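You operate a simulated robot arm through the tools that you are given. There is no shell and no other tool. Be economical: measure what you need, move in short steps, check, and stop when the job is done.

Carry out the task below with a simulated two-armed robot. There is one attempt and no reset: what you move stays moved.

Task
Take the lid off the small green can and lay it down on the clear side of the core bench.

The check looks at the end state, three seconds after you hand in, the way a careful person would. Anything else that was tipped, shoved, dropped, spilled or broken makes it a failure. A push-on lid holds only when it is set on centred and level and pressed home; a screw cap is set on level and turned clockwise until tight.

Robot
Two 7-joint arms with two-finger grippers on one trunk, on a base that drives. Base frame: it is fixed to the floor where the robot stands at the start and does not move with it; the origin is under the middle of the robot, x ahead of it, y to its left, z up; the surface under the hand at the start is at about z = 0.8. Units: m, rad, N and s.
The left shoulder is at the start at [0.041, 0.163, 1.13], the right one opposite. With the tool pointing down near the work surface each hand reaches from about 0.28 to 0.74 m from the robot's upright axis, wherever it stands, measured 20 degrees to its own side. Places, roughly: small green can (8x8x13 cm) [0.5, 0, 0.9]. Payload 2.45 kg a hand.
Tool frame (each hand has its own): the origin (TCP) lies between the finger pads and is the grasp point; the fingertips stand 0.026 m ahead of it; z points along the fingers, y is the line along which they close. Largest opening 0.096 m; the body of the gripper starts 0.069 m behind the TCP.
Orientation is that of the tool frame in the base frame, as a unit quaternion [x, y, z, w]. With the fingers straight down and closing along the base's y, the tool's x points along the base's -x, its y along +y and its z along -z.

Tools
- The arms move only by the tool servo_tool. It takes "left_targets", "right_targets" or both (then of equal length, played together; a hand with none holds still); each is a list of rows, each a list of 7 numbers: the turn, a rotation vector about the tool's x, y, z in rad, then the shift along the tool's x, y, z in m, then the gripper command, from -1 (shut) to 1 (fully open), values between in proportion. In form: [[wx, wy, wz, tx, ty, tz, gripper], ...]. A call has 1 to 10 rows; each row is the pose to reach, as a shift and turn from the pose commanded when the call began, along the tool's axes at that moment. Rows are played at 5 a second. More than 0.05 m and 0.15 rad between two rows, or a gripper value outside its range, and nothing of the call is played. Where a pose cannot be reached the arm comes as near as it can. A force on the tool above 40 N (or 10 N above the force at the start of the call, whichever is more), or a blocked arm, ends the call early, and 0.2 s more pass. The fingers move at their own pace and stop on an object; they squeeze with about 41 N. The grip force told is the motor's: it shows also when the fingers shut on nothing. Time passes only in rows, and 0.2 s behind the last, so rows that repeat a pose let the fingers close. It gives the time, the measured TCP pose, the force on the tool (base axes), the opening and the grip force at its end, in the units of the frame above (readings bear some noise), with the torque about the TCP (base axes, N m) and any sound that the robot's microphone picked up.
- Cameras (640 x 400 px; columns grow to the right, rows downward): "scene" is now at [0.1057, 0.0192, 1.5988]; the picture's right is [0.22, -0.97, 0.00], its down [-0.80, -0.18, -0.58] and it looks along [0.56, 0.13, -0.82] (base axes); focal length 263 px, centre (320, 200). "left" rides on the left gripper at [0.082, -0.003, -0.098] in its tool frame; the picture's right is [0.04, 1.00, 0.00], its down [-0.73, 0.03, -0.68] and it looks along [-0.68, 0.03, 0.73] (tool axes); focal length 256 px, centre (320, 200). "right" rides on the right gripper at [0.082, 0.003, -0.098] in its tool frame; the picture's right is [-0.04, 1.00, 0.00], its down [-0.73, -0.03, -0.68] and it looks along [-0.68, -0.03, 0.73] (tool axes); focal length 256 px, centre (320, 200). There is no depth. A picture from a camera that has moved, and an enlarged one, comes with that camera's place and axes in the base frame and with its lens.
- grab_frame(camera): a new picture of that camera. No time passes.
- slide_trunk(by): slides the trunk up (or, below 0, down) by that many m; the arms and the scene camera ride with it, the base frame stays. It gives what a move gives, with no picture.
- base_move(legs): drives the robot by 1 to 6 legs, each [ahead, left, turn to the left] in m, m and rad, along the robot's own axes; the way and the turn of a leg run together, so that a leg with both is an arc; at most 1.5 m and 3.142 rad a leg. The arms and the cameras ride along, it lands a little off, and it stops where it bumps. It gives what a move gives.
- pan_tilt(pan, tilt): turns the head with the scene camera to pan (to the left, within 2.094 rad either way) and tilt (down, from -0.506 to 1.204), counted from straight ahead of the robot. It gives what a move gives.
- close_up(camera, box): a new picture of the part [left, top, right, bottom] of that camera's present view, enlarged. No time passes.
- close_job(): hands the job in; it is judged then, once.

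Work in short steps. Places have to be worked out from the pictures, the camera data and where the tool is seen: move nearer, look again, correct. Check each grasp and each placing, and mend what went wrong. You have 120 turns and 100 pictures in all, those below and enlarged ones among them. Open the grippers and draw the arms clear of the work before you hand the job in, unless the task says otherwise; then end with one line.

The tools are called after ">>>" as a command line: name --argument value ..., lists and objects as JSON in quotes. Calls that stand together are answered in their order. servo_tool: Moves the arms, as the interface text tells. Its arguments: {"type":"object","properties":{"left_targets":{"type":"array"},"right_targets":{"type":"array"}},"required":[]} The other tools are called the same way: slide_trunk (by) slides the trunk up or down; base_move (legs) drives the base; pan_tilt (pan, tilt) turns the head that bears the scene camera; grab_frame (camera) takes a picture; close_up (camera, box) takes an enlarged picture of a part of a camera's view; close_job () hands the job in.

At the start:

```text
t: 0.0
left_position: [0.5078, 0.3517, 1.1416]
left_orientation: [0.0, 1.0, -0.001, -0.001]
left_contact_force: [0.6, 0.0, -0.1]
left_ft_torque: [0.02, -0.01, 0.03]
left_grip_width: 0.0961
left_grasp_force: 0.0
right_position: [0.4484, -0.0618, 1.1493]
right_orientation: [0.001, 1.0, 0.0, 0.0]
right_contact_force: [-0.5, -0.4, -0.4]
right_ft_torque: [0.04, 0.0, 0.0]
right_grip_width: 0.0961
right_grasp_force: 0.0
trunk travel left (down, up): [-0.3, 0.267]
robot x, y, heading: [-0.0005, 0.0003, 0.001]
head pan, tilt: [0.227, 0.951]
```

scene: 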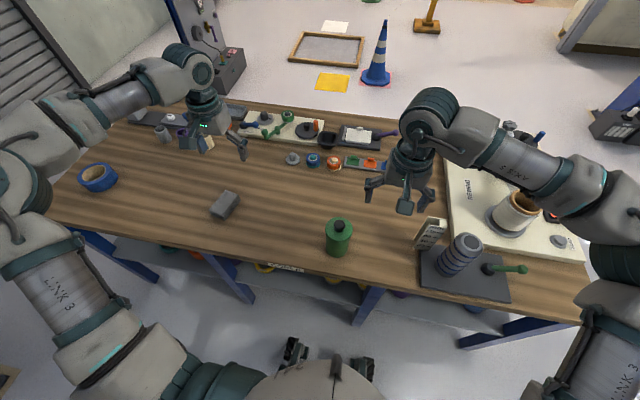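
right: 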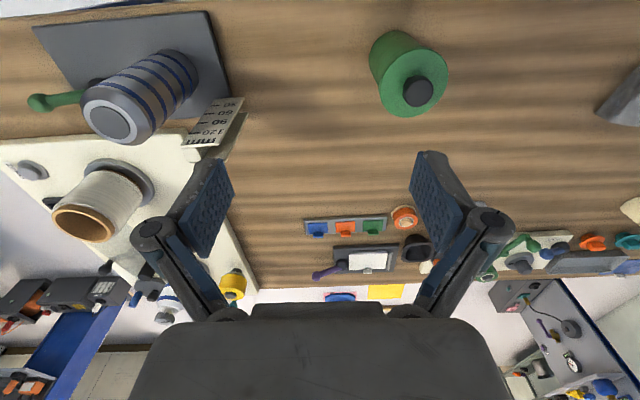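
left: 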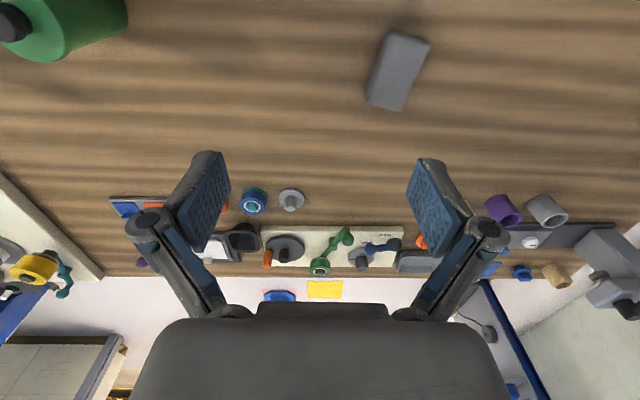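

I'll look closely at the can and look around for which bench is the "core bench" and its clear side.

>>> close_up --camera "scene" --box '[260, 180, 420, 280]'

>>> close_up --camera "scene" --box '[400, 120, 640, 320]'

>>> close_up --camera "scene" --box '[120, 80, 400, 240]'

>>> close_up --camera "right" --box '[340, 10, 480, 130]'

```text
4.00 times, centred on (340, 230) of scene
camera zoom: at [0.1057, 0.0192, 1.5988], right [0.22, -0.97, 0.0], down [-0.8, -0.18, -0.58], along [0.56, 0.13, -0.82], focal length 1053 px, centre (240, 80)
```

zoom: 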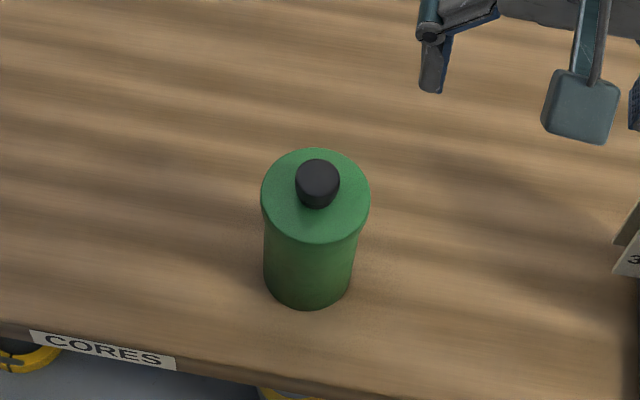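

```text
2.00 times, centred on (520, 220) of scene
camera zoom: at [0.1057, 0.0192, 1.5988], right [0.22, -0.97, 0.0], down [-0.8, -0.18, -0.58], along [0.56, 0.13, -0.82], focal length 526 px, centre (-80, 160)
```

zoom: 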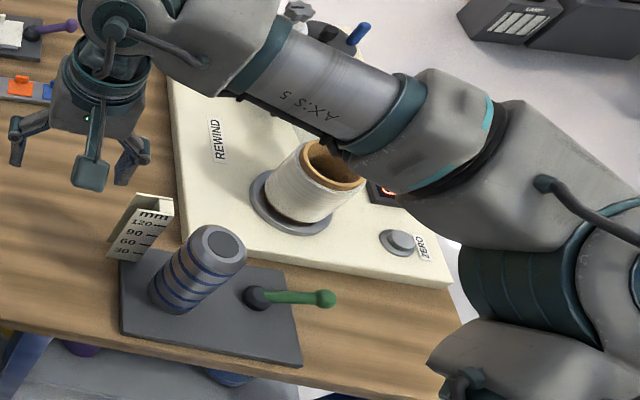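

```text
2.29 times, centred on (260, 160) of scene
camera zoom: at [0.1057, 0.0192, 1.5988], right [0.22, -0.97, 0.0], down [-0.8, -0.18, -0.58], along [0.56, 0.13, -0.82], focal length 602 px, centre (457, 291)
```

zoom: 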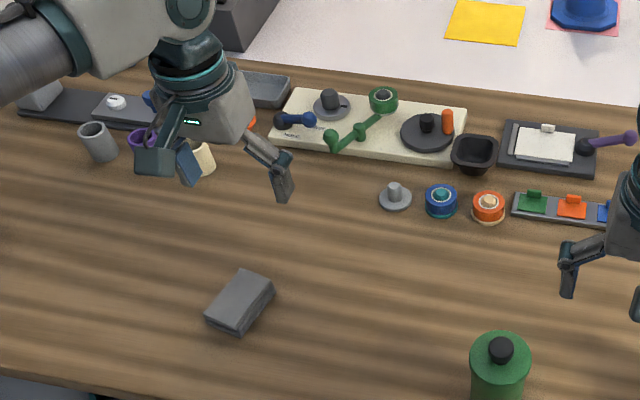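

```text
3.33 times, centred on (410, 70) of right
camera zoom: at [0.3676, -0.059, 1.2474], right [0.04, 1.0, 0.0], down [0.73, -0.03, 0.68], along [0.68, -0.03, -0.73], focal length 853 px, centre (20, 633)
```

zoom: 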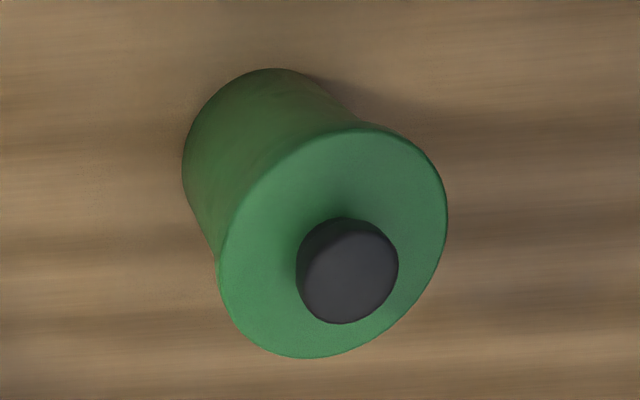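

The bench's front label reads CORES, so this is the core bench; the can has a dark knob whose top I triangulate at about (0.482, 0.050, 0.944). I move the right hand above it and look.

>>> servo_tool --right_targets '[[0, 0, 0, -0.01, 0.03, 0.03, 1], [0, 0, 0, -0.02, 0.06, 0.06, 0.5], [0, 0, 0, -0.03, 0.09, 0.09, 0.2], [0, 0, 0, -0.034, 0.112, 0.12, 0.2], [0, 0, 0, -0.034, 0.112, 0.12, 0.2]]'

>>> grab_frame --camera "right"

>>> grab_frame --camera "left"

>>> grab_frame --camera "scene"

```text
t: 1.2
left_position: [0.5034, 0.3501, 1.1433]
left_orientation: [-0.001, 1.0, 0.0, 0.001]
left_contact_force: [0.1, -0.3, 0.3]
left_ft_torque: [0.02, 0.02, 0.01]
left_grip_width: 0.0957
left_grasp_force: 0.2
right_position: [0.4775, 0.0478, 1.03]
right_orientation: [0.001, 1.0, 0.0, 0.002]
right_contact_force: [0.5, -0.4, -0.4]
right_ft_torque: [-0.01, 0.01, -0.01]
right_grip_width: 0.0575
right_grasp_force: 0.2
trunk travel left (down, up): [-0.3, 0.267]
robot x, y, heading: [-0.0004, -0.0026, -0.002]
head pan, tilt: [0.227, 0.951]
```

```text
92 pictures are left
camera right: at [0.3973, 0.0514, 1.1292], right [0.04, 1.0, 0.0], down [0.73, -0.03, 0.68], along [0.68, -0.03, -0.73], focal length 256 px, centre (320, 200)
```

right: 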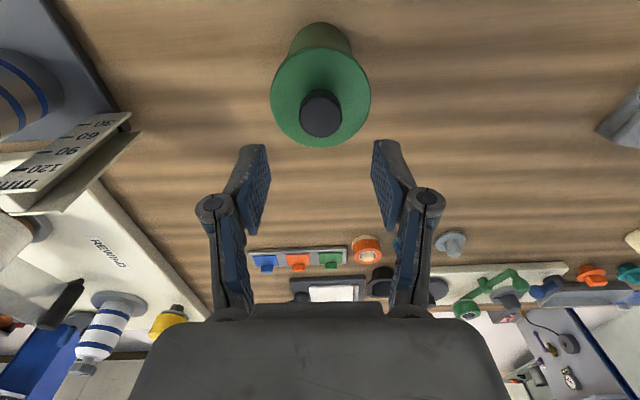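

```text
91 pictures are left
camera left: at [0.4218, 0.3478, 1.2417], right [-0.04, 1.0, 0.0], down [0.73, 0.03, 0.68], along [0.68, 0.03, -0.73], focal length 256 px, centre (320, 200)
```

left: 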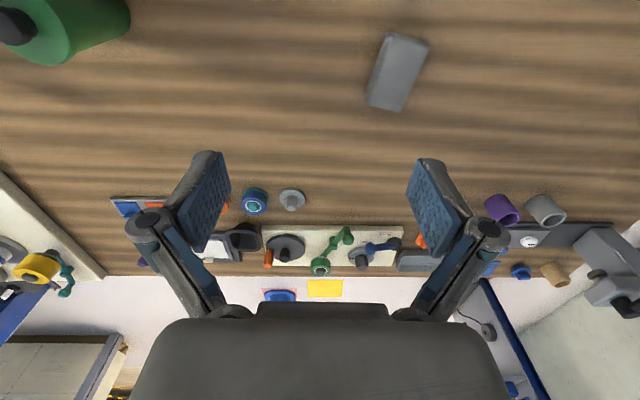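

```text
90 pictures are left
camera scene: at [0.1058, 0.02, 1.5989], right [0.22, -0.97, 0.0], down [-0.8, -0.18, -0.58], along [0.56, 0.13, -0.82], focal length 263 px, centre (320, 200)
```

scene: 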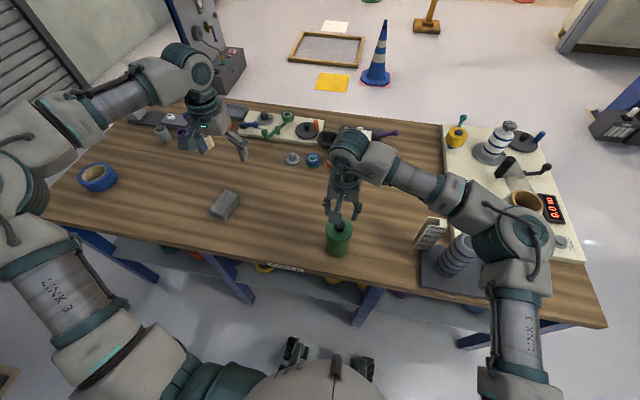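

The knob sits at about (0.481, 0.048), top z≈0.944, lid face ≈0.923. I descend with fingers around the knob, tips stopping just above the lid, still open.

>>> servo_tool --right_targets '[[0, 0, 0, -0.003, 0.0, 0.03, 0.2], [0, 0, 0, -0.003, 0.0, 0.055, 0.2], [0, 0, 0, -0.003, 0.0, 0.07, 0.2], [0, 0, 0, -0.003, 0.0, 0.075, 0.2], [0, 0, 0, -0.003, 0.0, 0.075, 0.2]]'

>>> close_up --camera "right" --box '[200, 20, 440, 180]'

>>> close_up --camera "scene" --box '[260, 180, 420, 280]'

```text
t: 2.4
left_position: [0.5046, 0.3526, 1.1439]
left_orientation: [0.0, 1.0, 0.0, 0.001]
left_contact_force: [0.0, 0.3, -0.4]
left_ft_torque: [0.0, 0.02, 0.01]
left_grip_width: 0.0964
left_grasp_force: 0.0
right_position: [0.4818, 0.0487, 0.955]
right_orientation: [0.002, 1.0, 0.001, 0.002]
right_contact_force: [0.5, 0.6, 0.9]
right_ft_torque: [0.03, -0.01, -0.01]
right_grip_width: 0.0576
right_grasp_force: 0.1
trunk travel left (down, up): [-0.3, 0.267]
robot x, y, heading: [-0.0025, 0.0006, -0.0]
head pan, tilt: [0.227, 0.951]
```

```text
2.50 times, centred on (320, 100) of right
camera zoom: at [0.4012, 0.0529, 1.0538], right [0.04, 1.0, 0.0], down [0.73, -0.03, 0.68], along [0.68, -0.03, -0.73], focal length 640 px, centre (320, 450)
```

zoom: 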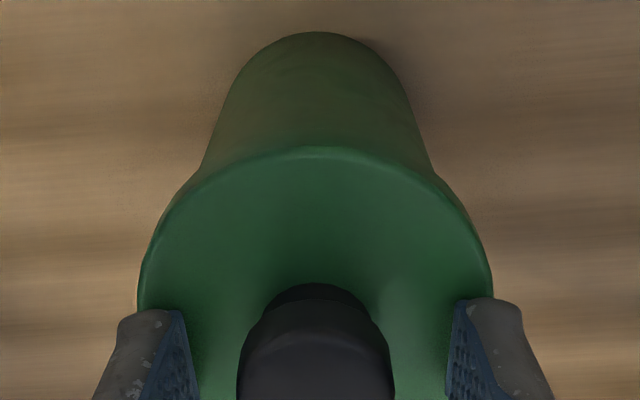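

```text
4.00 times, centred on (340, 230) of scene
camera zoom: at [0.1059, 0.0206, 1.5988], right [0.22, -0.97, 0.0], down [-0.8, -0.18, -0.58], along [0.56, 0.13, -0.82], focal length 1053 px, centre (240, 80)
```

zoom: 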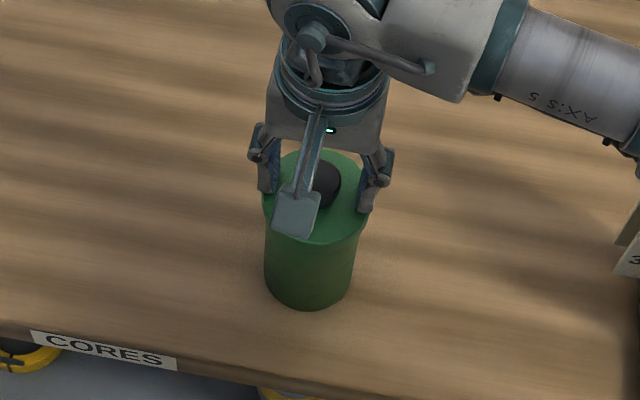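

Fingers straddle the knob evenly with no contact. I close on it.

>>> servo_tool --right_targets '[[0, 0, 0, 0, 0, 0, -0.1], [0, 0, 0, 0, 0, 0, -0.5], [0, 0, 0, 0, 0, 0, -1], [0, 0, 0, 0, 0, 0, -1]]'

```text
t: 3.4
left_position: [0.504, 0.3525, 1.1435]
left_orientation: [0.0, 1.0, 0.001, 0.002]
left_contact_force: [-0.2, -0.5, -0.2]
left_ft_torque: [0.0, -0.02, 0.02]
left_grip_width: 0.0958
left_grasp_force: 0.2
right_position: [0.481, 0.0496, 0.9567]
right_orientation: [0.001, 1.0, 0.001, 0.003]
right_contact_force: [3.5, -0.9, 12.6]
right_ft_torque: [-0.01, -0.05, 0.02]
right_grip_width: 0.0286
right_grasp_force: 41.1
trunk travel left (down, up): [-0.3, 0.267]
robot x, y, heading: [0.0028, -0.0014, 0.002]
head pan, tilt: [0.227, 0.951]
```

Knob is gripped (width 28.6 mm, 41 N). I lift very slightly to see if the lid comes free or the can comes along.

>>> servo_tool --right_targets '[[0, 0, 0, 0, 0, -0.003, -1], [0, 0, 0, 0, 0, -0.006, -1], [0, 0, 0, 0, 0, -0.008, -1]]'

>>> close_up --camera "scene" --box '[260, 180, 420, 280]'

>>> close_up --camera "right" --box '[200, 20, 440, 180]'

```text
t: 4.2
left_position: [0.5045, 0.3529, 1.1445]
left_orientation: [0.0, 1.0, 0.001, 0.0]
left_contact_force: [-1.2, 0.5, -0.1]
left_ft_torque: [-0.01, 0.0, 0.0]
left_grip_width: 0.0961
left_grasp_force: 0.1
right_position: [0.4825, 0.0487, 0.9641]
right_orientation: [0.0, 1.0, 0.0, 0.001]
right_contact_force: [-0.3, 0.6, -0.4]
right_ft_torque: [-0.02, 0.01, -0.01]
right_grip_width: 0.0287
right_grasp_force: 40.8
trunk travel left (down, up): [-0.3, 0.267]
robot x, y, heading: [-0.0016, -0.0012, -0.001]
head pan, tilt: [0.227, 0.951]
heard: snap
```

```text
4.00 times, centred on (340, 230) of scene
camera zoom: at [0.1064, 0.0205, 1.5987], right [0.22, -0.97, 0.0], down [-0.8, -0.18, -0.58], along [0.56, 0.13, -0.82], focal length 1053 px, centre (240, 80)
```

zoom: 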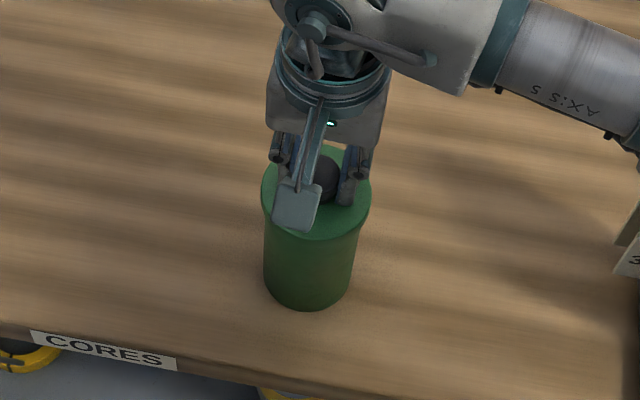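

```text
2.50 times, centred on (320, 100) of right
camera zoom: at [0.4016, 0.0528, 1.0616], right [0.04, 1.0, 0.0], down [0.73, -0.03, 0.68], along [0.68, -0.03, -0.73], focal length 640 px, centre (320, 450)
```

zoom: 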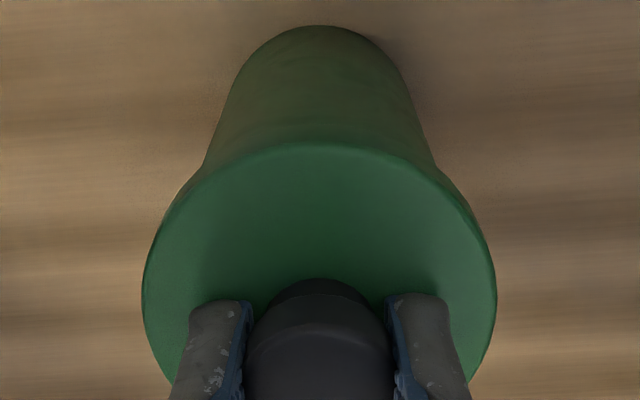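

A snap was heard, and the can bottom stayed put while the lid rose: it has come free. I keep lifting straight up and check.

>>> servo_tool --right_targets '[[0, 0, 0, 0, 0, -0.01, -1], [0, 0, 0, 0, 0, -0.02, -1], [0, 0, 0, 0, 0, -0.03, -1], [0, 0, 0, 0, 0, -0.05, -1], [0, 0, 0, 0, 0, -0.07, -1]]'

>>> close_up --camera "scene" --box '[240, 160, 420, 280]'

>>> grab_frame --camera "right"

```text
t: 5.4
left_position: [0.5035, 0.3526, 1.1437]
left_orientation: [0.0, 1.0, 0.0, 0.0]
left_contact_force: [0.3, 0.4, 0.1]
left_ft_torque: [0.0, 0.03, 0.02]
left_grip_width: 0.0962
left_grasp_force: 0.1
right_position: [0.4809, 0.0489, 1.0346]
right_orientation: [0.0, 1.0, 0.001, 0.001]
right_contact_force: [-0.6, 0.0, 0.5]
right_ft_torque: [0.02, -0.01, 0.01]
right_grip_width: 0.0284
right_grasp_force: 41.1
trunk travel left (down, up): [-0.3, 0.267]
robot x, y, heading: [-0.0022, 0.0001, -0.002]
head pan, tilt: [0.227, 0.951]
```

```text
3.33 times, centred on (330, 220) of scene
camera zoom: at [0.1058, 0.0205, 1.5988], right [0.22, -0.97, 0.0], down [-0.8, -0.18, -0.58], along [0.56, 0.13, -0.82], focal length 877 px, centre (287, 133)
```

zoom: 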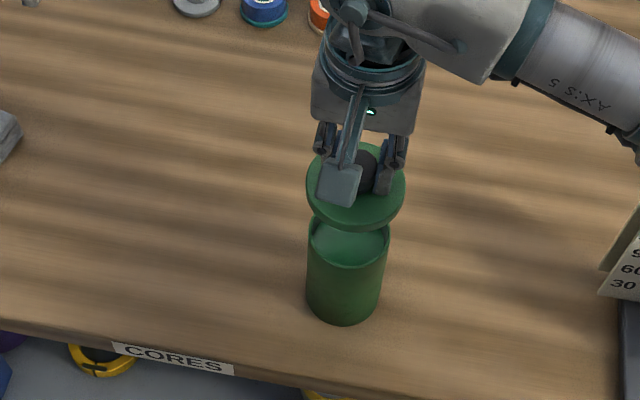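

```text
84 pictures are left
camera right: at [0.401, 0.0524, 1.1323], right [0.04, 1.0, 0.0], down [0.73, -0.03, 0.68], along [0.68, -0.03, -0.73], focal length 256 px, centre (320, 200)
```

right: 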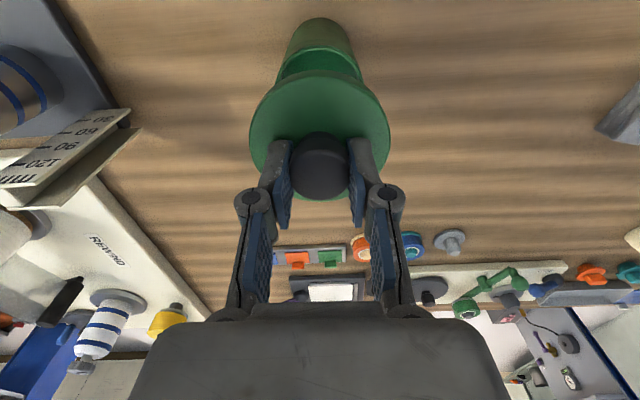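

The lid is off and the can stands still. The clear part of the bench lies between can and grey block (block ≈ (0.54, 0.47)); target (0.52, 0.25). I move the left hand away to the left while carrying the lid over.

>>> servo_tool --left_targets '[[0, 0, 0, 0, 0.04, 0, 1], [0, 0, 0, 0, 0.08, 0, 1], [0, 0, 0, 0, 0.12, 0, 1], [0, 0, 0, 0, 0.16, 0, 1], [0, 0, 0, 0, 0.2, 0, 1], [0, 0, 0, 0, 0.2, 0, 1], [0, 0, 0, 0, 0.2, 0, 1]]' --right_targets '[[0, 0, 0, 0, 0, -0.02, -1], [0, 0, 0, -0.005, 0.04, -0.02, -1], [0, 0, 0, -0.015, 0.08, -0.02, -1], [0, 0, 0, -0.025, 0.12, -0.02, -1], [0, 0, 0, -0.035, 0.16, -0.02, -1], [0, 0, 0, -0.04, 0.2, -0.02, -1], [0, 0, 0, -0.04, 0.2, -0.02, -1]]'

>>> grab_frame --camera "scene"

>>> grab_frame --camera "right"

>>> grab_frame --camera "left"

```text
t: 7.0
left_position: [0.504, 0.5504, 1.1439]
left_orientation: [0.0, 1.0, 0.001, 0.002]
left_contact_force: [-0.7, 0.2, -0.3]
left_ft_torque: [0.02, 0.0, -0.01]
left_grip_width: 0.0962
left_grasp_force: 0.1
right_position: [0.5002, 0.2, 1.0446]
right_orientation: [-0.001, 1.0, 0.003, 0.002]
right_contact_force: [0.7, -0.1, 0.6]
right_ft_torque: [-0.01, 0.01, 0.01]
right_grip_width: 0.0284
right_grasp_force: 41.4
right hand out of reach, approached as far as the arm can: row 5, 6, 7
trunk travel left (down, up): [-0.3, 0.267]
robot x, y, heading: [0.0019, 0.0003, 0.002]
head pan, tilt: [0.227, 0.951]
```

```text
83 pictures are left
camera scene: at [0.1057, 0.0211, 1.5988], right [0.22, -0.97, 0.0], down [-0.8, -0.18, -0.58], along [0.56, 0.13, -0.82], focal length 263 px, centre (320, 200)
```

scene: 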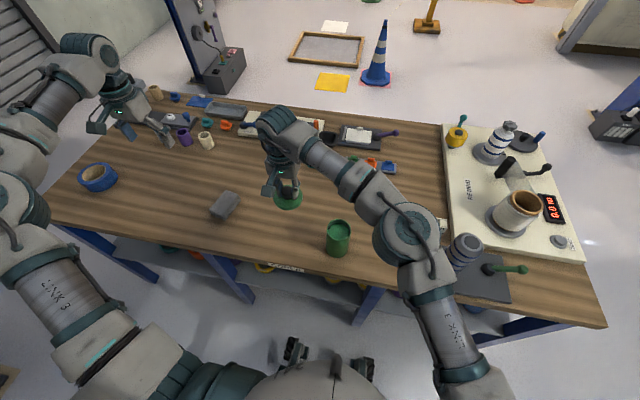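

```text
82 pictures are left
camera right: at [0.4196, 0.2029, 1.1435], right [0.04, 1.0, 0.0], down [0.73, -0.03, 0.68], along [0.68, -0.03, -0.73], focal length 256 px, centre (320, 200)
```

right: 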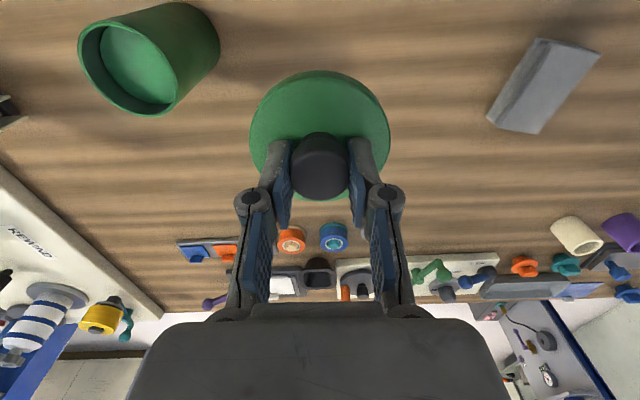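

```text
81 pictures are left
camera left: at [0.4221, 0.5474, 1.2417], right [-0.04, 1.0, 0.0], down [0.73, 0.03, 0.68], along [0.68, 0.03, -0.73], focal length 256 px, centre (320, 200)
```

left: 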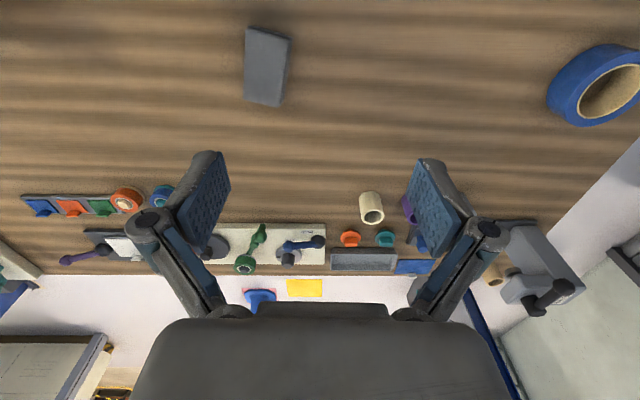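

The right arm hit its reach limit at (0.50, 0.20). I'll shift the base left 0.1 m to set the lid more centrally in the clear area.

>>> base_move --legs '[[0, 0.1, 0]]'

>>> grab_frame --camera "right"

>>> grab_frame --camera "scene"

```text
t: 8.5
left_position: [0.4916, 0.6733, 1.141]
left_orientation: [-0.001, 1.0, -0.005, 0.006]
left_contact_force: [-0.6, 1.1, -0.9]
left_ft_torque: [-0.16, -0.07, 0.02]
left_grip_width: 0.0961
left_grasp_force: 0.1
right_position: [0.499, 0.3131, 1.0512]
right_orientation: [0.025, 1.0, 0.0, 0.007]
right_contact_force: [-2.4, 2.8, -0.4]
right_ft_torque: [-0.24, -0.25, -0.03]
right_grip_width: 0.0286
right_grasp_force: 40.5
trunk travel left (down, up): [-0.3, 0.267]
robot x, y, heading: [-0.0056, 0.1058, -0.0]
head pan, tilt: [0.227, 0.951]
stopped in leg 1: the robot was blocked; the commanded pose is now the measured one
```

```text
80 pictures are left
camera right: at [0.4183, 0.3217, 1.1487], right [0.09, 1.0, 0.0], down [0.72, -0.06, 0.69], along [0.68, -0.06, -0.73], focal length 256 px, centre (320, 200)
```

right: 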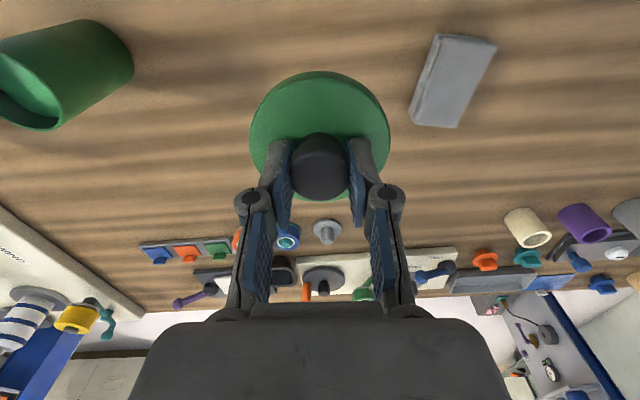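

```text
79 pictures are left
camera scene: at [0.1013, 0.1535, 1.5981], right [0.22, -0.98, 0.02], down [-0.8, -0.19, -0.57], along [0.56, 0.11, -0.82], focal length 263 px, centre (320, 200)
```

scene: 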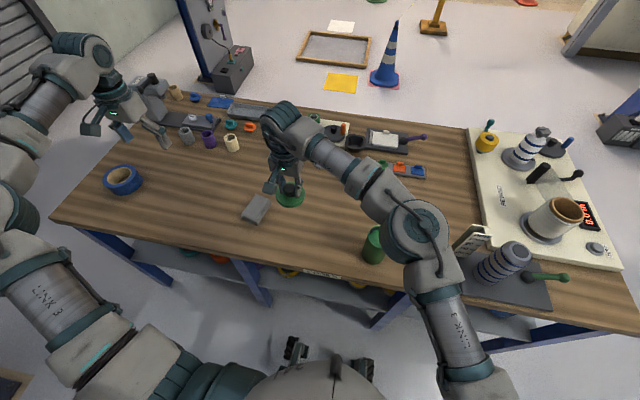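

The drive reported "blocked" after about 0.1 m. I check whether any link touches the can or something else.

>>> close_up --camera "scene" --box '[320, 180, 480, 280]'

>>> close_up --camera "scene" --box '[60, 60, 320, 240]'

>>> close_up --camera "scene" --box '[160, 200, 560, 400]'

>>> close_up --camera "right" --box '[0, 0, 200, 140]'

```text
4.00 times, centred on (400, 230) of scene
camera zoom: at [0.1013, 0.1535, 1.5981], right [0.22, -0.98, 0.02], down [-0.8, -0.19, -0.57], along [0.56, 0.11, -0.82], focal length 1053 px, centre (0, 80)
```

zoom: 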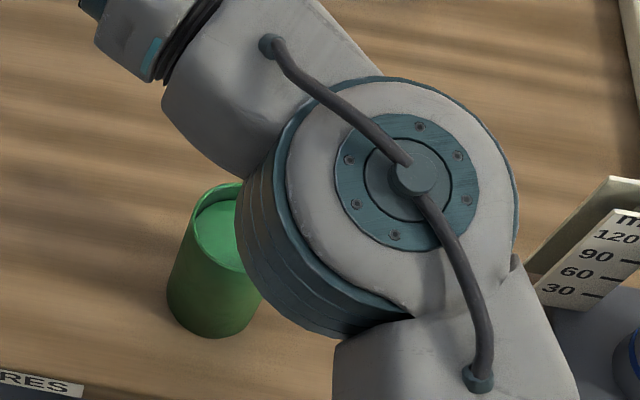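

```text
2.22 times, centred on (190, 150) of scene
camera zoom: at [0.1013, 0.1535, 1.5981], right [0.22, -0.98, 0.02], down [-0.8, -0.19, -0.57], along [0.56, 0.11, -0.82], focal length 585 px, centre (609, 311)
```

zoom: 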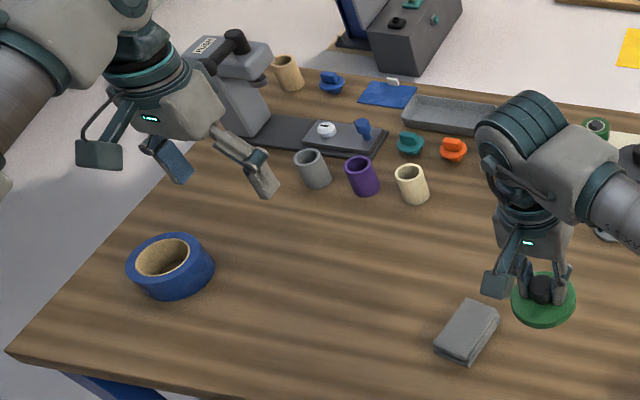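

```text
1.60 times, centred on (360, 300) of scene
camera zoom: at [0.1013, 0.1535, 1.5981], right [0.22, -0.98, 0.02], down [-0.8, -0.19, -0.57], along [0.56, 0.11, -0.82], focal length 421 px, centre (256, 40)
```

zoom: 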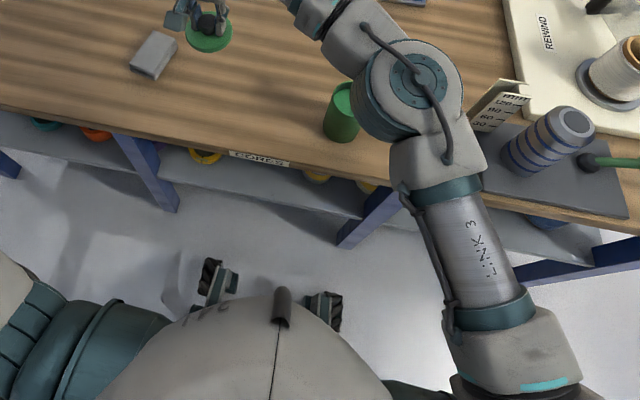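

```text
2.86 times, centred on (100, 70) of right
camera zoom: at [0.4183, 0.3217, 1.1487], right [0.09, 1.0, 0.0], down [0.72, -0.06, 0.69], along [0.68, -0.06, -0.73], focal length 731 px, centre (949, 571)
```

zoom: 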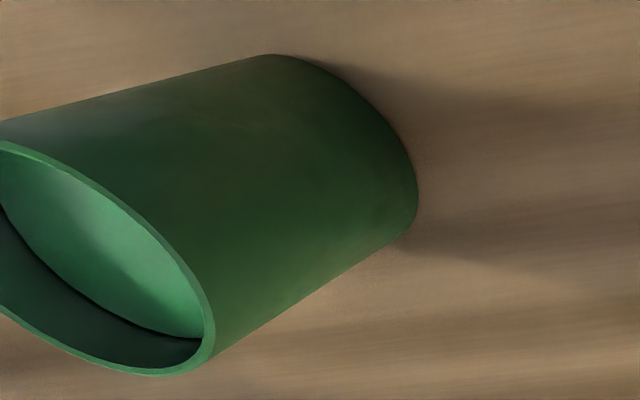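

The can looks unmoved (elbow is well above it). I hold briefly to let sway settle and re-read the pose.

>>> servo_tool --right_targets '[[0, 0, 0, 0, 0, 0, -1], [0, 0, 0, 0, 0, 0, -1], [0, 0, 0, 0, 0, 0, -1]]'

>>> close_up --camera "scene" --box '[160, 160, 480, 360]'

```text
t: 9.1
left_position: [0.4874, 0.5545, 1.1956]
left_orientation: [0.007, 0.999, 0.042, 0.01]
left_contact_force: [1.2, -2.5, 1.8]
left_ft_torque: [0.2, 0.1, 0.02]
left_grip_width: 0.0959
left_grasp_force: 0.0
right_position: [0.5027, 0.2051, 1.0721]
right_orientation: [0.032, 0.999, 0.043, 0.008]
right_contact_force: [2.2, -0.7, -0.8]
right_ft_torque: [0.17, 0.22, 0.02]
right_grip_width: 0.0287
right_grasp_force: 41.3
trunk travel left (down, up): [-0.3, 0.267]
robot x, y, heading: [-0.0055, 0.0938, -0.006]
head pan, tilt: [0.227, 0.951]
stopped in row 2 (right hand): the arm was blocked; the commanded pose is now the measured one
```

```text
2.00 times, centred on (320, 260) of scene
camera zoom: at [0.1003, 0.0592, 1.599], right [0.22, -0.98, -0.03], down [-0.8, -0.16, -0.58], along [0.56, 0.15, -0.81], focal length 526 px, centre (320, 80)
```

zoom: 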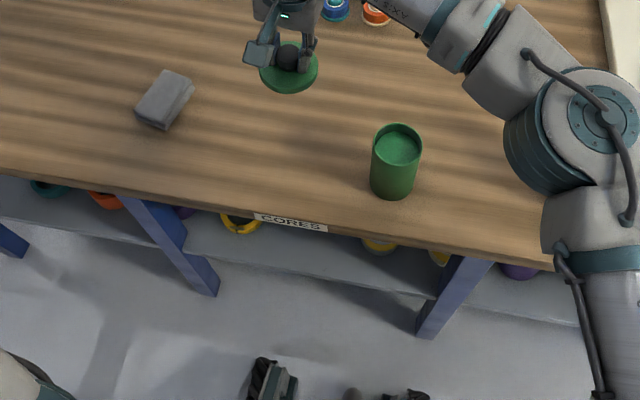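

The robot is rocking sideways (camera moved back ~0.09 m). I hold still with repeated rows until it settles.

>>> servo_tool --right_targets '[[0, 0, 0, 0, 0, 0, -1], [0, 0, 0, 0, 0, 0, -1], [0, 0, 0, 0, 0, 0, -1], [0, 0, 0, 0, 0, 0, -1], [0, 0, 0, 0, 0, 0, -1]]'

```text
t: 10.3
left_position: [0.4858, 0.6282, 1.1653]
left_orientation: [0.0, 1.0, 0.015, 0.009]
left_contact_force: [-0.7, 1.0, -0.7]
left_ft_torque: [-0.08, -0.03, -0.01]
left_grip_width: 0.0962
left_grasp_force: 0.1
right_position: [0.4989, 0.2721, 1.0633]
right_orientation: [0.027, 0.999, 0.017, 0.008]
right_contact_force: [-1.7, 1.2, -0.5]
right_ft_torque: [-0.12, -0.11, -0.03]
right_grip_width: 0.0286
right_grasp_force: 40.8
trunk travel left (down, up): [-0.3, 0.267]
robot x, y, heading: [-0.0068, 0.0987, -0.003]
head pan, tilt: [0.227, 0.951]
```

>>> servo_tool --right_targets '[[0, 0, 0, 0, 0, 0, -1], [0, 0, 0, 0, 0, 0, -1], [0, 0, 0, 0, 0, 0, -1], [0, 0, 0, 0, 0, 0, -1], [0, 0, 0, 0, 0, 0, -1], [0, 0, 0, 0, 0, 0, -1], [0, 0, 0, 0, 0, 0, -1], [0, 0, 0, 0, 0, 0, -1], [0, 0, 0, 0, 0, 0, -1], [0, 0, 0, 0, 0, 0, -1]]'

>>> grab_frame --camera "scene"

>>> grab_frame --camera "right"

```text
t: 12.5
left_position: [0.4862, 0.5967, 1.1797]
left_orientation: [0.003, 1.0, 0.026, 0.01]
left_contact_force: [-0.6, 0.6, -0.1]
left_ft_torque: [-0.03, 0.01, 0.03]
left_grip_width: 0.0961
left_grasp_force: 0.1
right_position: [0.5024, 0.2444, 1.068]
right_orientation: [0.03, 0.999, 0.028, 0.008]
right_contact_force: [0.5, 0.0, 0.3]
right_ft_torque: [-0.02, 0.03, -0.02]
right_grip_width: 0.0283
right_grasp_force: 41.5
trunk travel left (down, up): [-0.3, 0.267]
robot x, y, heading: [-0.0072, 0.0918, -0.003]
head pan, tilt: [0.227, 0.951]
```

```text
73 pictures are left
camera scene: at [0.1016, 0.1372, 1.5981], right [0.22, -0.97, 0.02], down [-0.8, -0.19, -0.57], along [0.56, 0.12, -0.82], focal length 263 px, centre (320, 200)
```

scene: 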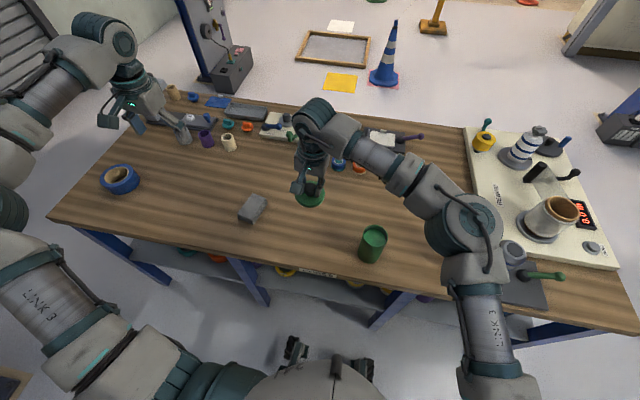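

```text
72 pictures are left
camera right: at [0.4202, 0.2477, 1.1652], right [0.1, 0.99, 0.06], down [0.72, -0.11, 0.69], along [0.69, -0.03, -0.73], focal length 256 px, centre (320, 200)
```

right: 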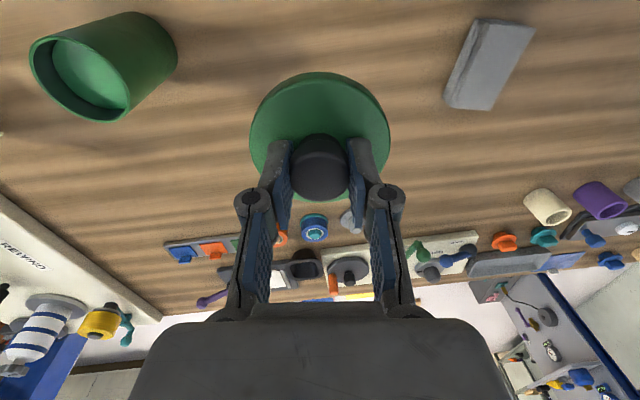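

The rocking is dying out. I wait once more to confirm a steady pose before correcting the hand's small tilt.

>>> servo_tool --right_targets '[[0, 0, 0, 0, 0, 0, -1], [0, 0, 0, 0, 0, 0, -1], [0, 0, 0, 0, 0, 0, -1], [0, 0, 0, 0, 0, 0, -1], [0, 0, 0, 0, 0, 0, -1], [0, 0, 0, 0, 0, 0, -1], [0, 0, 0, 0, 0, 0, -1], [0, 0, 0, 0, 0, 0, -1], [0, 0, 0, 0, 0, 0, -1], [0, 0, 0, 0, 0, 0, -1]]'

>>> servo_tool --right_targets '[[0, 0, 0, 0, 0, 0, -1], [0, 0, 0, 0, 0, 0, -1]]'

```text
t: 14.7
left_position: [0.4882, 0.5968, 1.1767]
left_orientation: [0.004, 1.0, 0.027, 0.01]
left_contact_force: [-0.1, 0.0, 0.4]
left_ft_torque: [0.02, 0.01, -0.01]
left_grip_width: 0.0957
left_grasp_force: 0.1
right_position: [0.5003, 0.244, 1.066]
right_orientation: [0.029, 0.999, 0.029, 0.007]
right_contact_force: [0.0, 0.7, -0.8]
right_ft_torque: [0.02, 0.03, 0.04]
right_grip_width: 0.0286
right_grasp_force: 41.0
trunk travel left (down, up): [-0.3, 0.267]
robot x, y, heading: [-0.0061, 0.0935, -0.001]
head pan, tilt: [0.227, 0.951]
```

```text
t: 15.5
left_position: [0.4847, 0.5497, 1.1982]
left_orientation: [0.009, 0.999, 0.043, 0.013]
left_contact_force: [-0.5, -1.8, 1.3]
left_ft_torque: [0.12, 0.08, 0.01]
left_grip_width: 0.096
left_grasp_force: 0.1
right_position: [0.5003, 0.2005, 1.0736]
right_orientation: [0.032, 0.998, 0.044, 0.009]
right_contact_force: [0.9, -1.0, -0.4]
right_ft_torque: [0.07, 0.14, 0.03]
right_grip_width: 0.0285
right_grasp_force: 41.2
trunk travel left (down, up): [-0.3, 0.267]
robot x, y, heading: [-0.0021, 0.086, -0.008]
head pan, tilt: [0.227, 0.951]
stopped in row 2 (right hand): the arm was blocked; the commanded pose is now the measured one
```

Forces show the rocking persists (readings sampled mid-swing). I try short samples to measure its period and decay.

>>> servo_tool --right_targets '[[0, 0, 0, 0, 0, 0, -1]]'

>>> servo_tool --right_targets '[[0, 0, 0, 0, 0, 0, -1]]'

>>> servo_tool --right_targets '[[0, 0, 0, 0, 0, 0, -1]]'

>>> servo_tool --right_targets '[[0, 0, 0, 0, 0, 0, -1]]'

>>> servo_tool --right_targets '[[0, 0, 0, 0, 0, 0, -1]]'

```text
t: 16.1
left_position: [0.4794, 0.5716, 1.1936]
left_orientation: [0.005, 0.999, 0.036, 0.013]
left_contact_force: [-0.1, -0.2, 0.4]
left_ft_torque: [0.06, 0.01, 0.02]
left_grip_width: 0.0959
left_grasp_force: 0.1
right_position: [0.497, 0.2219, 1.0748]
right_orientation: [0.03, 0.999, 0.038, 0.01]
right_contact_force: [1.2, -0.5, -0.1]
right_ft_torque: [0.03, 0.03, -0.03]
right_grip_width: 0.0285
right_grasp_force: 41.6
trunk travel left (down, up): [-0.3, 0.267]
robot x, y, heading: [-0.0062, 0.0972, -0.007]
head pan, tilt: [0.227, 0.951]
stopped in row 1 (right hand): the arm was blocked; the commanded pose is now the measured one
```

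```text
t: 16.5
left_position: [0.4796, 0.5805, 1.1905]
left_orientation: [0.003, 0.999, 0.033, 0.013]
left_contact_force: [0.0, 0.2, 0.0]
left_ft_torque: [0.01, 0.01, 0.02]
left_grip_width: 0.096
left_grasp_force: 0.1
right_position: [0.4954, 0.231, 1.0729]
right_orientation: [0.03, 0.999, 0.035, 0.01]
right_contact_force: [-0.5, 0.3, -0.1]
right_ft_torque: [-0.03, 0.0, 0.0]
right_grip_width: 0.0285
right_grasp_force: 40.7
trunk travel left (down, up): [-0.3, 0.267]
robot x, y, heading: [-0.0046, 0.0995, -0.003]
head pan, tilt: [0.227, 0.951]
```

```text
t: 16.9
left_position: [0.4797, 0.5895, 1.1873]
left_orientation: [0.003, 0.999, 0.029, 0.013]
left_contact_force: [0.3, -0.5, -0.5]
left_ft_torque: [0.0, 0.0, 0.03]
left_grip_width: 0.096
left_grasp_force: 0.1
right_position: [0.4972, 0.2384, 1.0734]
right_orientation: [0.029, 0.999, 0.032, 0.011]
right_contact_force: [-0.7, -0.1, -0.8]
right_ft_torque: [-0.02, -0.06, -0.01]
right_grip_width: 0.0285
right_grasp_force: 41.2
trunk travel left (down, up): [-0.3, 0.267]
robot x, y, heading: [-0.0021, 0.0963, -0.004]
head pan, tilt: [0.227, 0.951]
```

```text
t: 17.3
left_position: [0.4802, 0.5627, 1.1972]
left_orientation: [0.005, 0.999, 0.04, 0.013]
left_contact_force: [0.2, -0.9, 0.3]
left_ft_torque: [0.08, -0.02, 0.0]
left_grip_width: 0.0961
left_grasp_force: 0.1
right_position: [0.4949, 0.2131, 1.0746]
right_orientation: [0.03, 0.999, 0.042, 0.011]
right_contact_force: [1.4, -1.6, -0.7]
right_ft_torque: [0.06, 0.09, -0.01]
right_grip_width: 0.0286
right_grasp_force: 40.9
trunk travel left (down, up): [-0.3, 0.267]
robot x, y, heading: [-0.0057, 0.091, -0.0]
head pan, tilt: [0.227, 0.951]
```

```text
t: 17.7
left_position: [0.4808, 0.6037, 1.1806]
left_orientation: [0.002, 1.0, 0.024, 0.012]
left_contact_force: [-0.3, 1.6, -0.7]
left_ft_torque: [-0.03, 0.0, 0.01]
left_grip_width: 0.0962
left_grasp_force: 0.1
right_position: [0.4953, 0.2525, 1.0706]
right_orientation: [0.028, 0.999, 0.027, 0.01]
right_contact_force: [-0.7, 1.4, -0.3]
right_ft_torque: [-0.05, -0.15, 0.01]
right_grip_width: 0.0284
right_grasp_force: 40.9
trunk travel left (down, up): [-0.3, 0.267]
robot x, y, heading: [-0.0084, 0.0956, -0.006]
head pan, tilt: [0.227, 0.951]
```

The rocking continues with a ~0.8 s period. I look at the base and its left side for what it bumped.

>>> pan_tilt --pan 0.6 --tilt 1.2

>>> grab_frame --camera "scene"

```text
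t: 18.5
left_position: [0.4793, 0.6077, 1.1788]
left_orientation: [0.001, 1.0, 0.023, 0.012]
left_contact_force: [-0.5, 0.9, 0.1]
left_ft_torque: [-0.04, -0.03, -0.01]
left_grip_width: 0.0961
left_grasp_force: 0.0
right_position: [0.4961, 0.2558, 1.0703]
right_orientation: [0.028, 0.999, 0.026, 0.01]
right_contact_force: [-1.3, 0.6, -1.1]
right_ft_torque: [-0.09, -0.16, 0.04]
right_grip_width: 0.0286
right_grasp_force: 41.2
trunk travel left (down, up): [-0.3, 0.267]
robot x, y, heading: [-0.0049, 0.0959, -0.0]
head pan, tilt: [0.6, 1.201]
```

```text
71 pictures are left
camera scene: at [0.0776, 0.1703, 1.5815], right [0.56, -0.83, 0.02], down [-0.77, -0.53, -0.35], along [0.3, 0.18, -0.94], focal length 263 px, centre (320, 200)
```

scene: 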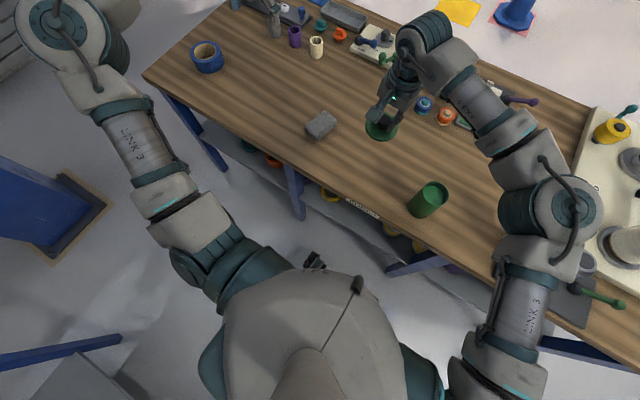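

No obstruction near the base. I just wait for the swing to die.

>>> servo_tool --right_targets '[[0, 0, 0, 0, 0, 0, -1], [0, 0, 0, 0, 0, 0, -1], [0, 0, 0, 0, 0, 0, -1], [0, 0, 0, 0, 0, 0, -1], [0, 0, 0, 0, 0, 0, -1], [0, 0, 0, 0, 0, 0, -1], [0, 0, 0, 0, 0, 0, -1], [0, 0, 0, 0, 0, 0, -1], [0, 0, 0, 0, 0, 0, -1], [0, 0, 0, 0, 0, 0, -1]]'

>>> servo_tool --right_targets '[[0, 0, 0, 0, 0, 0, -1], [0, 0, 0, 0, 0, 0, -1], [0, 0, 0, 0, 0, 0, -1], [0, 0, 0, 0, 0, 0, -1], [0, 0, 0, 0, 0, 0, -1], [0, 0, 0, 0, 0, 0, -1], [0, 0, 0, 0, 0, 0, -1], [0, 0, 0, 0, 0, 0, -1], [0, 0, 0, 0, 0, 0, -1], [0, 0, 0, 0, 0, 0, -1]]'

>>> servo_tool --right_targets '[[0, 0, 0, 0, 0, 0, -1], [0, 0, 0, 0, 0, 0, -1], [0, 0, 0, 0, 0, 0, -1], [0, 0, 0, 0, 0, 0, -1], [0, 0, 0, 0, 0, 0, -1], [0, 0, 0, 0, 0, 0, -1], [0, 0, 0, 0, 0, 0, -1], [0, 0, 0, 0, 0, 0, -1], [0, 0, 0, 0, 0, 0, -1], [0, 0, 0, 0, 0, 0, -1]]'

>>> servo_tool --right_targets '[[0, 0, 0, 0, 0, 0, -1]]'

>>> servo_tool --right_targets '[[0, 0, 0, 0, 0, 0, -1]]'

```text
t: 20.9
left_position: [0.476, 0.5714, 1.1932]
left_orientation: [0.005, 0.999, 0.035, 0.015]
left_contact_force: [0.5, 0.0, -0.2]
left_ft_torque: [-0.01, 0.01, -0.03]
left_grip_width: 0.0958
left_grasp_force: 0.1
right_position: [0.4934, 0.2212, 1.0759]
right_orientation: [0.031, 0.999, 0.037, 0.011]
right_contact_force: [0.2, 0.1, -0.9]
right_ft_torque: [-0.04, -0.02, 0.01]
right_grip_width: 0.0287
right_grasp_force: 40.8
trunk travel left (down, up): [-0.3, 0.267]
robot x, y, heading: [-0.0079, 0.093, -0.011]
head pan, tilt: [0.6, 1.201]
stopped in row 10 (right hand): the arm was blocked; the commanded pose is now the measured one
```

```text
t: 23.1
left_position: [0.4782, 0.5739, 1.1923]
left_orientation: [0.005, 0.999, 0.033, 0.015]
left_contact_force: [0.3, 0.3, -0.2]
left_ft_torque: [0.01, 0.02, -0.03]
left_grip_width: 0.0959
left_grasp_force: 0.1
right_position: [0.4949, 0.2236, 1.0766]
right_orientation: [0.032, 0.999, 0.035, 0.012]
right_contact_force: [0.6, -0.6, -0.7]
right_ft_torque: [-0.02, -0.01, 0.03]
right_grip_width: 0.0287
right_grasp_force: 41.7
trunk travel left (down, up): [-0.3, 0.267]
robot x, y, heading: [-0.0019, 0.0855, 0.0]
head pan, tilt: [0.6, 1.201]
```

```text
t: 25.3
left_position: [0.4779, 0.5647, 1.1965]
left_orientation: [0.006, 0.999, 0.037, 0.015]
left_contact_force: [-1.0, -0.9, 0.5]
left_ft_torque: [0.05, 0.05, 0.02]
left_grip_width: 0.096
left_grasp_force: 0.1
right_position: [0.4928, 0.214, 1.0762]
right_orientation: [0.032, 0.999, 0.038, 0.012]
right_contact_force: [0.9, 0.1, -0.9]
right_ft_torque: [0.03, 0.04, 0.02]
right_grip_width: 0.0283
right_grasp_force: 41.0
trunk travel left (down, up): [-0.3, 0.267]
robot x, y, heading: [-0.0061, 0.0912, -0.006]
head pan, tilt: [0.6, 1.201]
```

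```text
t: 25.7
left_position: [0.4771, 0.5825, 1.1897]
left_orientation: [0.005, 0.999, 0.031, 0.014]
left_contact_force: [-0.1, 0.0, 0.0]
left_ft_torque: [-0.06, -0.01, 0.02]
left_grip_width: 0.0958
left_grasp_force: 0.1
right_position: [0.4943, 0.232, 1.0749]
right_orientation: [0.031, 0.999, 0.032, 0.011]
right_contact_force: [-0.3, 0.9, -1.1]
right_ft_torque: [-0.03, -0.06, 0.02]
right_grip_width: 0.0285
right_grasp_force: 41.0
trunk travel left (down, up): [-0.3, 0.267]
robot x, y, heading: [-0.0018, 0.0896, -0.005]
head pan, tilt: [0.6, 1.201]
```

```text
t: 26.1
left_position: [0.4782, 0.5588, 1.1995]
left_orientation: [0.006, 0.999, 0.039, 0.015]
left_contact_force: [-1.1, 0.3, -0.2]
left_ft_torque: [-0.01, -0.02, 0.01]
left_grip_width: 0.0962
left_grasp_force: 0.0
right_position: [0.4951, 0.208, 1.0781]
right_orientation: [0.032, 0.999, 0.041, 0.012]
right_contact_force: [0.2, -0.2, -1.1]
right_ft_torque: [-0.01, 0.07, -0.05]
right_grip_width: 0.0285
right_grasp_force: 41.0
trunk travel left (down, up): [-0.3, 0.267]
robot x, y, heading: [-0.0047, 0.0854, -0.007]
head pan, tilt: [0.6, 1.201]
```

The swing is shrinking slowly (about ±12 mm now). I keep waiting.

>>> servo_tool --right_targets '[[0, 0, 0, 0, 0, 0, -1], [0, 0, 0, 0, 0, 0, -1], [0, 0, 0, 0, 0, 0, -1], [0, 0, 0, 0, 0, 0, -1], [0, 0, 0, 0, 0, 0, -1], [0, 0, 0, 0, 0, 0, -1], [0, 0, 0, 0, 0, 0, -1], [0, 0, 0, 0, 0, 0, -1], [0, 0, 0, 0, 0, 0, -1], [0, 0, 0, 0, 0, 0, -1]]'

>>> servo_tool --right_targets '[[0, 0, 0, 0, 0, 0, -1], [0, 0, 0, 0, 0, 0, -1], [0, 0, 0, 0, 0, 0, -1], [0, 0, 0, 0, 0, 0, -1], [0, 0, 0, 0, 0, 0, -1], [0, 0, 0, 0, 0, 0, -1], [0, 0, 0, 0, 0, 0, -1], [0, 0, 0, 0, 0, 0, -1], [0, 0, 0, 0, 0, 0, -1], [0, 0, 0, 0, 0, 0, -1]]'

>>> servo_tool --right_targets '[[0, 0, 0, 0, 0, 0, -1], [0, 0, 0, 0, 0, 0, -1], [0, 0, 0, 0, 0, 0, -1], [0, 0, 0, 0, 0, 0, -1], [0, 0, 0, 0, 0, 0, -1], [0, 0, 0, 0, 0, 0, -1], [0, 0, 0, 0, 0, 0, -1], [0, 0, 0, 0, 0, 0, -1], [0, 0, 0, 0, 0, 0, -1], [0, 0, 0, 0, 0, 0, -1]]'

>>> servo_tool --right_targets '[[0, 0, 0, 0, 0, 0, -1]]'

>>> servo_tool --right_targets '[[0, 0, 0, 0, 0, 0, -1]]'

>>> servo_tool --right_targets '[[0, 0, 0, 0, 0, 0, -1]]'

```text
t: 28.3
left_position: [0.4761, 0.584, 1.1887]
left_orientation: [0.004, 0.999, 0.029, 0.015]
left_contact_force: [-0.1, 0.0, -0.2]
left_ft_torque: [-0.05, -0.02, -0.01]
left_grip_width: 0.0962
left_grasp_force: 0.0
right_position: [0.4938, 0.2324, 1.0746]
right_orientation: [0.031, 0.999, 0.032, 0.012]
right_contact_force: [-0.9, 0.5, -0.1]
right_ft_torque: [-0.04, -0.08, 0.03]
right_grip_width: 0.0286
right_grasp_force: 40.8
trunk travel left (down, up): [-0.3, 0.267]
robot x, y, heading: [-0.0054, 0.0925, -0.001]
head pan, tilt: [0.6, 1.201]
```

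```text
t: 30.5
left_position: [0.4775, 0.5634, 1.1971]
left_orientation: [0.006, 0.999, 0.038, 0.015]
left_contact_force: [-0.6, -0.5, 0.1]
left_ft_torque: [0.0, 0.0, -0.02]
left_grip_width: 0.096
left_grasp_force: 0.0
right_position: [0.4944, 0.2128, 1.076]
right_orientation: [0.032, 0.999, 0.039, 0.013]
right_contact_force: [0.3, -0.3, -1.0]
right_ft_torque: [0.08, 0.03, -0.01]
right_grip_width: 0.0286
right_grasp_force: 41.0
trunk travel left (down, up): [-0.3, 0.267]
robot x, y, heading: [-0.0042, 0.086, -0.008]
head pan, tilt: [0.6, 1.201]
```

```text
t: 32.7
left_position: [0.4771, 0.579, 1.1916]
left_orientation: [0.005, 0.999, 0.032, 0.015]
left_contact_force: [-0.3, 0.6, -0.3]
left_ft_torque: [0.03, 0.0, 0.04]
left_grip_width: 0.0959
left_grasp_force: 0.1
right_position: [0.4938, 0.2271, 1.0744]
right_orientation: [0.03, 0.999, 0.034, 0.011]
right_contact_force: [0.8, 1.2, -0.7]
right_ft_torque: [-0.01, -0.01, -0.04]
right_grip_width: 0.0286
right_grasp_force: 41.2
trunk travel left (down, up): [-0.3, 0.267]
robot x, y, heading: [-0.0001, 0.088, -0.004]
head pan, tilt: [0.6, 1.201]
```

```text
t: 33.1
left_position: [0.4768, 0.5677, 1.1962]
left_orientation: [0.006, 0.999, 0.036, 0.016]
left_contact_force: [0.7, -0.5, -0.2]
left_ft_torque: [0.02, 0.01, 0.02]
left_grip_width: 0.0958
left_grasp_force: 0.0
right_position: [0.4952, 0.2183, 1.0754]
right_orientation: [0.031, 0.999, 0.037, 0.012]
right_contact_force: [-0.3, 0.4, 0.5]
right_ft_torque: [0.03, 0.03, -0.02]
right_grip_width: 0.0282
right_grasp_force: 40.8
trunk travel left (down, up): [-0.3, 0.267]
robot x, y, heading: [-0.003, 0.087, -0.005]
head pan, tilt: [0.6, 1.201]
```

```text
t: 33.5
left_position: [0.4766, 0.5742, 1.194]
left_orientation: [0.006, 0.999, 0.033, 0.015]
left_contact_force: [0.1, 0.1, -0.5]
left_ft_torque: [0.03, 0.01, -0.01]
left_grip_width: 0.0959
left_grasp_force: 0.0
right_position: [0.4927, 0.2237, 1.0751]
right_orientation: [0.031, 0.999, 0.035, 0.012]
right_contact_force: [-1.2, -0.8, -1.0]
right_ft_torque: [-0.01, 0.01, 0.01]
right_grip_width: 0.0284
right_grasp_force: 40.6
trunk travel left (down, up): [-0.3, 0.267]
robot x, y, heading: [-0.0033, 0.0885, -0.005]
head pan, tilt: [0.6, 1.201]
```

```text
t: 33.9
left_position: [0.477, 0.5722, 1.1943]
left_orientation: [0.006, 0.999, 0.034, 0.015]
left_contact_force: [0.2, 0.2, 0.3]
left_ft_torque: [-0.02, 0.04, 0.01]
left_grip_width: 0.0962
left_grasp_force: 0.0
right_position: [0.4933, 0.2215, 1.0766]
right_orientation: [0.032, 0.999, 0.035, 0.012]
right_contact_force: [0.5, 0.3, -0.9]
right_ft_torque: [0.0, 0.02, -0.01]
right_grip_width: 0.0286
right_grasp_force: 41.2
trunk travel left (down, up): [-0.3, 0.267]
robot x, y, heading: [-0.0067, 0.0846, 0.0]
head pan, tilt: [0.6, 1.201]
```

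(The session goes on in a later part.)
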